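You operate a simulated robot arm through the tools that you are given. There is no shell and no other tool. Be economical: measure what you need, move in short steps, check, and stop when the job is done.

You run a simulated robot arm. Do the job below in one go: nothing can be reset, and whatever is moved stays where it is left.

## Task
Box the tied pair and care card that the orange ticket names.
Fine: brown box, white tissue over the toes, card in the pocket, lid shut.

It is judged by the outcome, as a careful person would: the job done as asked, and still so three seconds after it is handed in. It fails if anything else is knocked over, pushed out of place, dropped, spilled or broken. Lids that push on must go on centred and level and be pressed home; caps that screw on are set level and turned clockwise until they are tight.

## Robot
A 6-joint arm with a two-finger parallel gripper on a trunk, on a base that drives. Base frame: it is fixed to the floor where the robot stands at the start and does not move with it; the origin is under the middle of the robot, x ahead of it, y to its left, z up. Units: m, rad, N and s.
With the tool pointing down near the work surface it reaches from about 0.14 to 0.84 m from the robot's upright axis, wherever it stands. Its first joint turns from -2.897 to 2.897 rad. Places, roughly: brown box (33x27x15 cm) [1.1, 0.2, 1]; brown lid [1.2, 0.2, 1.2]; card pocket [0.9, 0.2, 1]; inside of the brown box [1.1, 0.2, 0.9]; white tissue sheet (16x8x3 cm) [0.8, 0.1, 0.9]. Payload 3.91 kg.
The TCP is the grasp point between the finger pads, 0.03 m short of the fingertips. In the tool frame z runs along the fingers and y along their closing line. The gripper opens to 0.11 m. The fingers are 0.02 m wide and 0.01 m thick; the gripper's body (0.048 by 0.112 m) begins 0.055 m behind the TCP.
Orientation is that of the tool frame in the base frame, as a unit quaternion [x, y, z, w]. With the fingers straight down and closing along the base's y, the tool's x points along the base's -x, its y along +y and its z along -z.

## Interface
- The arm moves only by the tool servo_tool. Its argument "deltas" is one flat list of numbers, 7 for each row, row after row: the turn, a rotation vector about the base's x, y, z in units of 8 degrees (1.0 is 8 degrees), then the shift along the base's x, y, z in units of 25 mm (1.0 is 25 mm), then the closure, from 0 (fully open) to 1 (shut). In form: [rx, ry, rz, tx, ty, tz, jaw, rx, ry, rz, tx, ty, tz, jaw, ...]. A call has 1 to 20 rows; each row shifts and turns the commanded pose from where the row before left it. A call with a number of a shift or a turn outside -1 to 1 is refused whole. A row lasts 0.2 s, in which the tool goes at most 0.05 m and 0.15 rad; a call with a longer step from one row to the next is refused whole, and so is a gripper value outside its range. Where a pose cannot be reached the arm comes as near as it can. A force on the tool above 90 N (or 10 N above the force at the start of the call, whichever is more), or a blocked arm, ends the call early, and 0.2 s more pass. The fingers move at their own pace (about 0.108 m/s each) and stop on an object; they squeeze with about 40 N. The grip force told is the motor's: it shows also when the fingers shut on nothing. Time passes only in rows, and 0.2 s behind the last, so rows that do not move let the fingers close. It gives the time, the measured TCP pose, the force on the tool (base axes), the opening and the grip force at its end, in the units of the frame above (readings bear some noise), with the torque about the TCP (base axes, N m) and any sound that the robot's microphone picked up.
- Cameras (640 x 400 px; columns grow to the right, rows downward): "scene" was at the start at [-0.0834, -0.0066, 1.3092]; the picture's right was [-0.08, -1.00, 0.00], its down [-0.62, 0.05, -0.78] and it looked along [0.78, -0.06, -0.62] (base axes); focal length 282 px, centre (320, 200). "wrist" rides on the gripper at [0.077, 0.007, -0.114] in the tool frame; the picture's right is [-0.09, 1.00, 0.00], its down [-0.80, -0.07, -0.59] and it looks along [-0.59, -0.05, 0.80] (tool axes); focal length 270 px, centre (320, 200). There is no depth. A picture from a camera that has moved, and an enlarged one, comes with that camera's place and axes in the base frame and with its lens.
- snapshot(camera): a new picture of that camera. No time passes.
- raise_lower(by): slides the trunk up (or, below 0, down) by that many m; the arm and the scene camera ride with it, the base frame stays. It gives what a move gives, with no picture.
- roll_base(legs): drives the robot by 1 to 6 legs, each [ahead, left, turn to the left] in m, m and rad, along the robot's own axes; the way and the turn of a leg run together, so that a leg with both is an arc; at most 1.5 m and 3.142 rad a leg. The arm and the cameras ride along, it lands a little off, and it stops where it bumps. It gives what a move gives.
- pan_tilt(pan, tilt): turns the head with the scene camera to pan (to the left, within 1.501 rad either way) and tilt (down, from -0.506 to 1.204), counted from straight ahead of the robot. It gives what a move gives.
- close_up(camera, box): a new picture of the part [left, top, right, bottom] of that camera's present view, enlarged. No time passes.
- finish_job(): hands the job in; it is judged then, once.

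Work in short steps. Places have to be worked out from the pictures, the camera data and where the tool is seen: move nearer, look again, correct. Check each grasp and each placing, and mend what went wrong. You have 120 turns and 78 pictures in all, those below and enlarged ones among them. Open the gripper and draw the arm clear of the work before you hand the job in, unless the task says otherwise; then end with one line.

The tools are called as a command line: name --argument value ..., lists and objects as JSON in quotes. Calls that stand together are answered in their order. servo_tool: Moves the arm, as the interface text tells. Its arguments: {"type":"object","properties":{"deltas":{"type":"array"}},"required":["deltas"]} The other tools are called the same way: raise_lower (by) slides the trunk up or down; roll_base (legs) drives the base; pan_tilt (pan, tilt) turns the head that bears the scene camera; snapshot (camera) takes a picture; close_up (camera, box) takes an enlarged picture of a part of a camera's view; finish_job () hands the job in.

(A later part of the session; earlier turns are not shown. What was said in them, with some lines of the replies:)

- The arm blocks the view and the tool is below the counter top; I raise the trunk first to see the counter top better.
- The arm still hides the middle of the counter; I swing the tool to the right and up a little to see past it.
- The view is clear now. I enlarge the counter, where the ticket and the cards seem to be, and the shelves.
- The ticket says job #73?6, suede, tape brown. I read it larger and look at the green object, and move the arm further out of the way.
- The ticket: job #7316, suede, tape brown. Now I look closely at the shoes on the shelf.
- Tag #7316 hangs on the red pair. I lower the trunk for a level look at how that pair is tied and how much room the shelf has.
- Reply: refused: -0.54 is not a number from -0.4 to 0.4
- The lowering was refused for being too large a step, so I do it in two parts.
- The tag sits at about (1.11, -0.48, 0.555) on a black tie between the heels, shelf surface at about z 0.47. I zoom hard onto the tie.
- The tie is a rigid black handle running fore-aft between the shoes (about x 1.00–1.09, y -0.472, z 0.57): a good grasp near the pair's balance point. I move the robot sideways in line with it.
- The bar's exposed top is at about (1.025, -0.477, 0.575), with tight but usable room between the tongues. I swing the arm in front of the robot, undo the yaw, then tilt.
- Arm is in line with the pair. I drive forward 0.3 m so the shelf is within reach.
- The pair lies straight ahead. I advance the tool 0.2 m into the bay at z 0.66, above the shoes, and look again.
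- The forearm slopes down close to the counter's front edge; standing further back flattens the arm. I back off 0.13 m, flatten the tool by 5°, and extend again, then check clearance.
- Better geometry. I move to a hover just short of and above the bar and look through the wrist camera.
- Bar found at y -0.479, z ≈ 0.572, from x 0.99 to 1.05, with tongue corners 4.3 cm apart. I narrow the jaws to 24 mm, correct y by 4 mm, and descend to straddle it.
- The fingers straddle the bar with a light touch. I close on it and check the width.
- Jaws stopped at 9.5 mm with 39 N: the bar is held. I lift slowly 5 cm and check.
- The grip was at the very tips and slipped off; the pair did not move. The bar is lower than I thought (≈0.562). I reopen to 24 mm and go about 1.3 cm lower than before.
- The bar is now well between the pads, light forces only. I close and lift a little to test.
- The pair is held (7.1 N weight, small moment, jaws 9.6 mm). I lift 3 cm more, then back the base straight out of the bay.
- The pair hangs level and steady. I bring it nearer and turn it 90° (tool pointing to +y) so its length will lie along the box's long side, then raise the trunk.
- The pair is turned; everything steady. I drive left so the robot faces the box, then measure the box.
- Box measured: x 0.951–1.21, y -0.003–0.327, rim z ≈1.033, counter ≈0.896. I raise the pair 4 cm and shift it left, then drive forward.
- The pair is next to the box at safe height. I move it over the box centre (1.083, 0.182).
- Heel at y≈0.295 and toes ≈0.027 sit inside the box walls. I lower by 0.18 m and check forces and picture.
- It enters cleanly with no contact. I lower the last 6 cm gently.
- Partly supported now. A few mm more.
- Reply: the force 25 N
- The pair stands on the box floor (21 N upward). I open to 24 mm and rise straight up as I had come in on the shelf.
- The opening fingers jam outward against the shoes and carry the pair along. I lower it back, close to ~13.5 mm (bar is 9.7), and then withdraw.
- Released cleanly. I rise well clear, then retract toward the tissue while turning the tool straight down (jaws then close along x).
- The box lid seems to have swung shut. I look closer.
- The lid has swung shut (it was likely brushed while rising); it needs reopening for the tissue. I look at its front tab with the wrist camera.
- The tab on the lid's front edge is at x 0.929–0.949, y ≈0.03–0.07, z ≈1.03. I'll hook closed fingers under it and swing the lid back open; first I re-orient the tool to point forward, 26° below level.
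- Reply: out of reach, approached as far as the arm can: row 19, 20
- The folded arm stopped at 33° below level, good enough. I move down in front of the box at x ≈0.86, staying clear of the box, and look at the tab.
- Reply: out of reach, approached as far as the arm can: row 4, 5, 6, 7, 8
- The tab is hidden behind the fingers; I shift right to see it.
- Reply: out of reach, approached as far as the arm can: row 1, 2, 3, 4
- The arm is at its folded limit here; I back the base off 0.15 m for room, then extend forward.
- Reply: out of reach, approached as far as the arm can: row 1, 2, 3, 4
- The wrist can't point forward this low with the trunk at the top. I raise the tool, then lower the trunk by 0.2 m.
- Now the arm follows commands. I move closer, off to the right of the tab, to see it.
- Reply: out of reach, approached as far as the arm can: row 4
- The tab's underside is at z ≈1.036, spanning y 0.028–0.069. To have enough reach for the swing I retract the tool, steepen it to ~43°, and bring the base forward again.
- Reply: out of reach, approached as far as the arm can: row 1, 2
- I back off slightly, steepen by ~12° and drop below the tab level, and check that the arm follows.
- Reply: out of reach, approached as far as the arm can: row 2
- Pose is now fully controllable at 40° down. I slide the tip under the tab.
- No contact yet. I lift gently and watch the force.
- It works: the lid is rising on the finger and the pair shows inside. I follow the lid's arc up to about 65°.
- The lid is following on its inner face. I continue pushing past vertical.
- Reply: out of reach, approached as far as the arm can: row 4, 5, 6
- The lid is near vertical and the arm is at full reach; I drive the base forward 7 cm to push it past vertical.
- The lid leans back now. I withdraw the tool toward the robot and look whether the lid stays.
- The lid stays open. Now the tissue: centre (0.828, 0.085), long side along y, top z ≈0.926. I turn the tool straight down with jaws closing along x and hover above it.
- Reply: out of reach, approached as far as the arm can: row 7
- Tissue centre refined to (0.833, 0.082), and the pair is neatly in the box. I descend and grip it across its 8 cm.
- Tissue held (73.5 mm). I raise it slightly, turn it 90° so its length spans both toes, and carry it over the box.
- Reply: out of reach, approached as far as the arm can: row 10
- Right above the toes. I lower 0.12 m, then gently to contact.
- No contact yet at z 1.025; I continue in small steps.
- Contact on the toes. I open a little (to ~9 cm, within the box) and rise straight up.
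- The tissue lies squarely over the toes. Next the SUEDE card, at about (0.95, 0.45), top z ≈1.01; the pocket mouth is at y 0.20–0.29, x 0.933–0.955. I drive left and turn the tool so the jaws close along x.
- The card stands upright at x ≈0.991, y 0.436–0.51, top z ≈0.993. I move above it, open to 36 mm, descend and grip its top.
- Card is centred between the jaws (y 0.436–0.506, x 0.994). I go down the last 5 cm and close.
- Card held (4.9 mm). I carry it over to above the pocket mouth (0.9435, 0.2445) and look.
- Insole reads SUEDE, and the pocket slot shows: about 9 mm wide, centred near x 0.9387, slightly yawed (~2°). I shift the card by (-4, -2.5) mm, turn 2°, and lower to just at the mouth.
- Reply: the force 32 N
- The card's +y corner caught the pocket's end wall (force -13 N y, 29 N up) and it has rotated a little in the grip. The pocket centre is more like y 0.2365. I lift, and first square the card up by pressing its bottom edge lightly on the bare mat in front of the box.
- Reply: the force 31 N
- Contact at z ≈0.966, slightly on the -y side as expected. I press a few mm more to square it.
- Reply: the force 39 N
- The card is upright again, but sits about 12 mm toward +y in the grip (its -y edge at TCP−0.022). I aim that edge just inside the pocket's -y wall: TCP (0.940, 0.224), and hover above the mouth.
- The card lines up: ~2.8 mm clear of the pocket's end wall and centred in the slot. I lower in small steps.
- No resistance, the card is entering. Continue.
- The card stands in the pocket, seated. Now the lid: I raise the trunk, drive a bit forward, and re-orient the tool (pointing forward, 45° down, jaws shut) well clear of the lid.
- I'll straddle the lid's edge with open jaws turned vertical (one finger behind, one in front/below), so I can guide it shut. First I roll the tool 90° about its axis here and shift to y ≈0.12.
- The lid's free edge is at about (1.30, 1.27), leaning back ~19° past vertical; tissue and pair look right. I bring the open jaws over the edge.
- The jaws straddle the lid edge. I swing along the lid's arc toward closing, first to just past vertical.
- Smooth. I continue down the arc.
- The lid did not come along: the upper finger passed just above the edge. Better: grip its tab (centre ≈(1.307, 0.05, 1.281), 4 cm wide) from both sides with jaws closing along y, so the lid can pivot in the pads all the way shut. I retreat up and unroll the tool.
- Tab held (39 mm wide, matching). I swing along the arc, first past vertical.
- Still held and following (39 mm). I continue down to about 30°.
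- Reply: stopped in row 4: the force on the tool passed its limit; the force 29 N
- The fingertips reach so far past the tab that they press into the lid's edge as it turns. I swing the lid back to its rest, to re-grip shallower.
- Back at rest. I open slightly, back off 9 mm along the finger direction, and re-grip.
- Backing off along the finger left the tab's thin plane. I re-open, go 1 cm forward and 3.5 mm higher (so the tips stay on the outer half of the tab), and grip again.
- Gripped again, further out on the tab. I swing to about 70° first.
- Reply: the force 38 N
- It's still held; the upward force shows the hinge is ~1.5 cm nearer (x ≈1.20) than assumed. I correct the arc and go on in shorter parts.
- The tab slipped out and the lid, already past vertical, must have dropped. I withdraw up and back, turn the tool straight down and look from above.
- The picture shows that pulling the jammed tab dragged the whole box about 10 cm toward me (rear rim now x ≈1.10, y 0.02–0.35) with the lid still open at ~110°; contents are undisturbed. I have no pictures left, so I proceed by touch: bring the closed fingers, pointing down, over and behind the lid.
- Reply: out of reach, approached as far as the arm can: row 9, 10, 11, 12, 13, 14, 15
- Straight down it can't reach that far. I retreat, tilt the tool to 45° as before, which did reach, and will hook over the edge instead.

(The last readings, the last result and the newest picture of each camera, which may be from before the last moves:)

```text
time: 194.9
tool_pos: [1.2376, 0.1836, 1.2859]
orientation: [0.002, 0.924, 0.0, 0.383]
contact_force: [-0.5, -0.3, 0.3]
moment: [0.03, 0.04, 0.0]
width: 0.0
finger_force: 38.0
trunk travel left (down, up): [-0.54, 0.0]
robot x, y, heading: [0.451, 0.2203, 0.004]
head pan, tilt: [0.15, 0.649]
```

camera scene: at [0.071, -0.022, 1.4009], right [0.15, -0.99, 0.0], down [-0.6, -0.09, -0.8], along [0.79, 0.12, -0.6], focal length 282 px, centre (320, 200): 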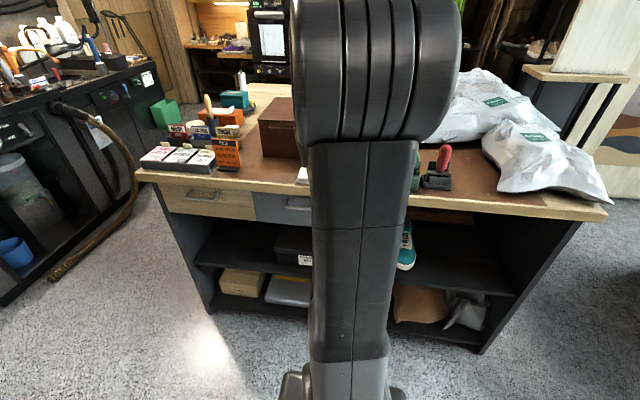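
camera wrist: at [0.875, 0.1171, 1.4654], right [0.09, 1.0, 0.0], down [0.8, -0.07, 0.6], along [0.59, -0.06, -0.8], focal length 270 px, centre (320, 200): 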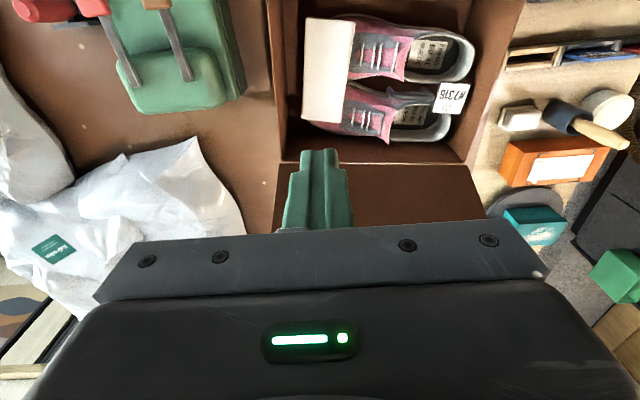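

No contact yet; I lower 1.5 cm more and pull toward me slowly, feeling for the lid.

servo_tool --deltas '[0, 0, 0, 0, 0, -0.6, 1, 0, 0, 0, -0.5, 0, 0, 1, 0, 0, 0, -0.5, 0, 0.05, 1, 0, 0, 0, -0.5, 0, 0.05, 1]'

```text
time: 195.9
tool_pos: [1.1976, 0.1842, 1.2767]
orientation: [0.002, 0.922, 0.0, 0.388]
contact_force: [7.8, 0.4, 26.3]
moment: [0.35, 0.36, -0.07]
width: 0.0003
finger_force: 37.5
trunk travel left (down, up): [-0.54, 0.0]
robot x, y, heading: [0.4502, 0.2221, 0.007]
head pan, tilt: [0.15, 0.649]
```

The lid's edge is felt, pressing mostly upward. I move up-and-back along the edge's tangent so it turns instead of jamming.

servo_tool --deltas '[0, 0, 0, -0.2, 0, 0.3, 1, 0, 0, 0, -0.4, 0, 0.2, 1, 0, 0, 0, -0.4, 0, 0.2, 1]'

```text
time: 196.7
tool_pos: [1.1722, 0.185, 1.288]
orientation: [0.003, 0.924, 0.0, 0.383]
contact_force: [-0.1, 0.1, 0.4]
moment: [0.0, -0.02, 0.0]
width: 0.0
finger_force: 37.6
trunk travel left (down, up): [-0.54, 0.0]
robot x, y, heading: [0.4473, 0.2203, 0.003]
head pan, tilt: [0.15, 0.649]
```

Contact vanished – the lid may be moving with the finger. I keep pulling along.

servo_tool --deltas '[0, 0, 0, -0.6, 0, 0.15, 1, 0, 0, 0, -0.6, 0, 0.1, 1, 0, 0, 0, -0.6, 0, 0.05, 1, 0, 0, 0, -0.6, 0, 0, 1]'

```text
time: 197.7
tool_pos: [1.1118, 0.1833, 1.2985]
orientation: [0.003, 0.924, 0.0, 0.383]
contact_force: [0.6, -0.5, 0.7]
moment: [-0.04, 0.01, -0.01]
width: 0.0001
finger_force: 37.6
trunk travel left (down, up): [-0.54, 0.0]
robot x, y, heading: [0.4517, 0.2229, 0.001]
head pan, tilt: [0.15, 0.649]
```

servo_tool --deltas '[0, 0, 0, -0.8, 0, 0, 1, 0, 0, 0, -0.8, 0, -0.1, 1, 0, 0, 0, -0.8, 0, -0.2, 1, 0, 0, 0, -0.8, 0, -0.3, 1, 0, 0, 0, -0.8, 0, -0.3, 1, 0, 0, 0, -0.8, 0, 0, 1, 0, 0.8, 0, -0.6, 0, 0, 1, 0, 0.8, 0, 0, 0, 0, 1, 0, 0.8, 0, 0, 0, 0, 1, 0, 0.8, 0, 0, 0, 0, 1, 0, 0.8, 0, 0, 0, 0, 1, 0, 0.8, 0, 0, 0, 0, 1, 0, 0.8, 0, 0, 0, 0, 1]'

servo_tool --deltas '[0, 0, 0, 0, 0, -1, 1, 0, 0, 0, 0, 0, -1, 1, 0, 0, 0, 0, 0, -1, 1, 0, 0, 0, 0, 0, -1, 1, 0, 0, 0, 0, 0, -1, 1]'

```text
time: 200.5
tool_pos: [0.9792, 0.1846, 1.2738]
orientation: [0.002, 1.0, -0.001, 0.001]
contact_force: [0.5, 0.4, -0.1]
moment: [0.01, -0.01, 0.03]
width: 0.0002
finger_force: 37.8
trunk travel left (down, up): [-0.54, 0.0]
robot x, y, heading: [0.4477, 0.2202, 0.003]
head pan, tilt: [0.15, 0.649]
```

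```text
time: 201.7
tool_pos: [0.9781, 0.185, 1.1471]
orientation: [0.002, 1.0, -0.001, 0.002]
contact_force: [0.2, -1.4, 0.3]
moment: [0.01, 0.0, 0.0]
width: 0.0
finger_force: 37.8
trunk travel left (down, up): [-0.54, 0.0]
robot x, y, heading: [0.4466, 0.222, -0.003]
head pan, tilt: [0.15, 0.649]
```

Clear down to fingertip z 1.117. I probe on in small steps for the lid at about fingertip z 1.045.

servo_tool --deltas '[0, 0, 0, 0, 0, -0.8, 1, 0, 0, 0, 0, 0, -0.6, 1, 0, 0, 0, 0, 0, -0.4, 1, 0, 0, 0, 0, 0, -0.4, 1, 0, 0, 0, 0, 0, -0.3, 1, 0, 0, 0, 0, 0, -0.3, 1]'

```text
time: 203.1
tool_pos: [0.9781, 0.1839, 1.0782]
orientation: [0.003, 1.0, -0.002, 0.002]
contact_force: [-0.5, -0.3, 0.3]
moment: [0.0, 0.0, -0.01]
width: 0.0
finger_force: 38.2
trunk travel left (down, up): [-0.54, 0.0]
robot x, y, heading: [0.4472, 0.2172, 0.005]
head pan, tilt: [0.15, 0.649]
```

servo_tool --deltas '[0, 0, 0, 0, 0, -0.2, 1, 0, 0, 0, 0, 0, -0.2, 1]'

```text
time: 203.7
tool_pos: [0.9783, 0.1834, 1.0739]
orientation: [0.002, 1.0, -0.002, 0.007]
contact_force: [0.0, -1.8, 31.7]
moment: [-0.06, 0.04, -0.14]
width: 0.0
finger_force: 37.8
trunk travel left (down, up): [-0.54, 0.0]
robot x, y, heading: [0.4512, 0.221, 0.003]
head pan, tilt: [0.15, 0.649]
```

Firm contact at fingertip z ≈1.044: the lid is shut. I check near its front edge too, pressing it home.

servo_tool --deltas '[0, 0, 0, 0, 0, 0.6, 1, 0, 0, 0, -0.9, 0, 0, 1, 0, 0, 0, -0.9, 0, 0, 1, 0, 0, 0, -0.9, 0, 0, 1, 0, 0, 0, -0.9, 0, 0, 1, 0, 0, 0, 0, 0, -0.4, 1, 0, 0, 0, 0, 0, -0.2, 1]'

```text
time: 205.3
tool_pos: [0.8888, 0.1846, 1.0715]
orientation: [0.002, 1.0, -0.002, 0.006]
contact_force: [2.3, 3.3, 27.2]
moment: [0.08, -0.12, -0.21]
width: 0.0
finger_force: 37.6
trunk travel left (down, up): [-0.54, 0.0]
robot x, y, heading: [0.4467, 0.2171, 0.004]
head pan, tilt: [0.15, 0.649]
```

The lid is level and shut at the front too (z ≈1.042). I lift off and draw the arm clear with the jaws open.

servo_tool --deltas '[0, 0, 0, 0, 0, 0.6, 1, 0, 0, 0, 0, 0, 1, 1, 0, 0, 0, 0, 0, 1, 1, 0, 0, 0, 0, 0, 1, 1, 0, 0, 0, 0, 0, 1, 0.5, 0, 0, 0, 0, 0, 1, 0, 0, 0, 0, 0, 0, 1, 0, 0, 0, 0, 0, 0, 0.5, 0, 0, 0, 0, -0.6, 0, 0, 0, 0, 0, 0, -0.6, 0, 0, 0]'

roll_base --legs '[[-0.3, 0, 0]]'

```text
time: 207.5
tool_pos: [0.8607, 0.1843, 1.2501]
orientation: [0.002, 1.0, -0.001, 0.003]
contact_force: [-0.2, 0.3, -0.3]
moment: [-0.01, -0.05, 0.02]
width: 0.1103
finger_force: 0.0
trunk travel left (down, up): [-0.54, 0.0]
robot x, y, heading: [0.4509, 0.222, 0.003]
head pan, tilt: [0.15, 0.649]
```

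```text
time: 209.5
tool_pos: [0.5724, 0.1828, 1.2505]
orientation: [0.007, 1.0, -0.001, 0.003]
contact_force: [0.8, 0.0, 0.5]
moment: [0.01, -0.03, 0.0]
width: 0.1101
finger_force: 0.0
trunk travel left (down, up): [-0.54, 0.0]
robot x, y, heading: [0.1624, 0.2255, -0.007]
head pan, tilt: [0.15, 0.649]
```

The arm is clear, the gripper is open and the lid is shut by feel, so I hand the job in.

finish_job

```text
The job is handed in.
```

I handed the job in with pair #7316 in the brown box, the white tissue over the toes, the SUEDE card put in the pocket and the lid shut. However, while closing the lid I dragged the box about 10 cm toward the counter's front edge. I had no pictures left by then, so I checked the lid only by touch and did not see the card again after the drag. I did no taping for the ticket's "TAPE BROWN" line, since your list didn't ask for it.
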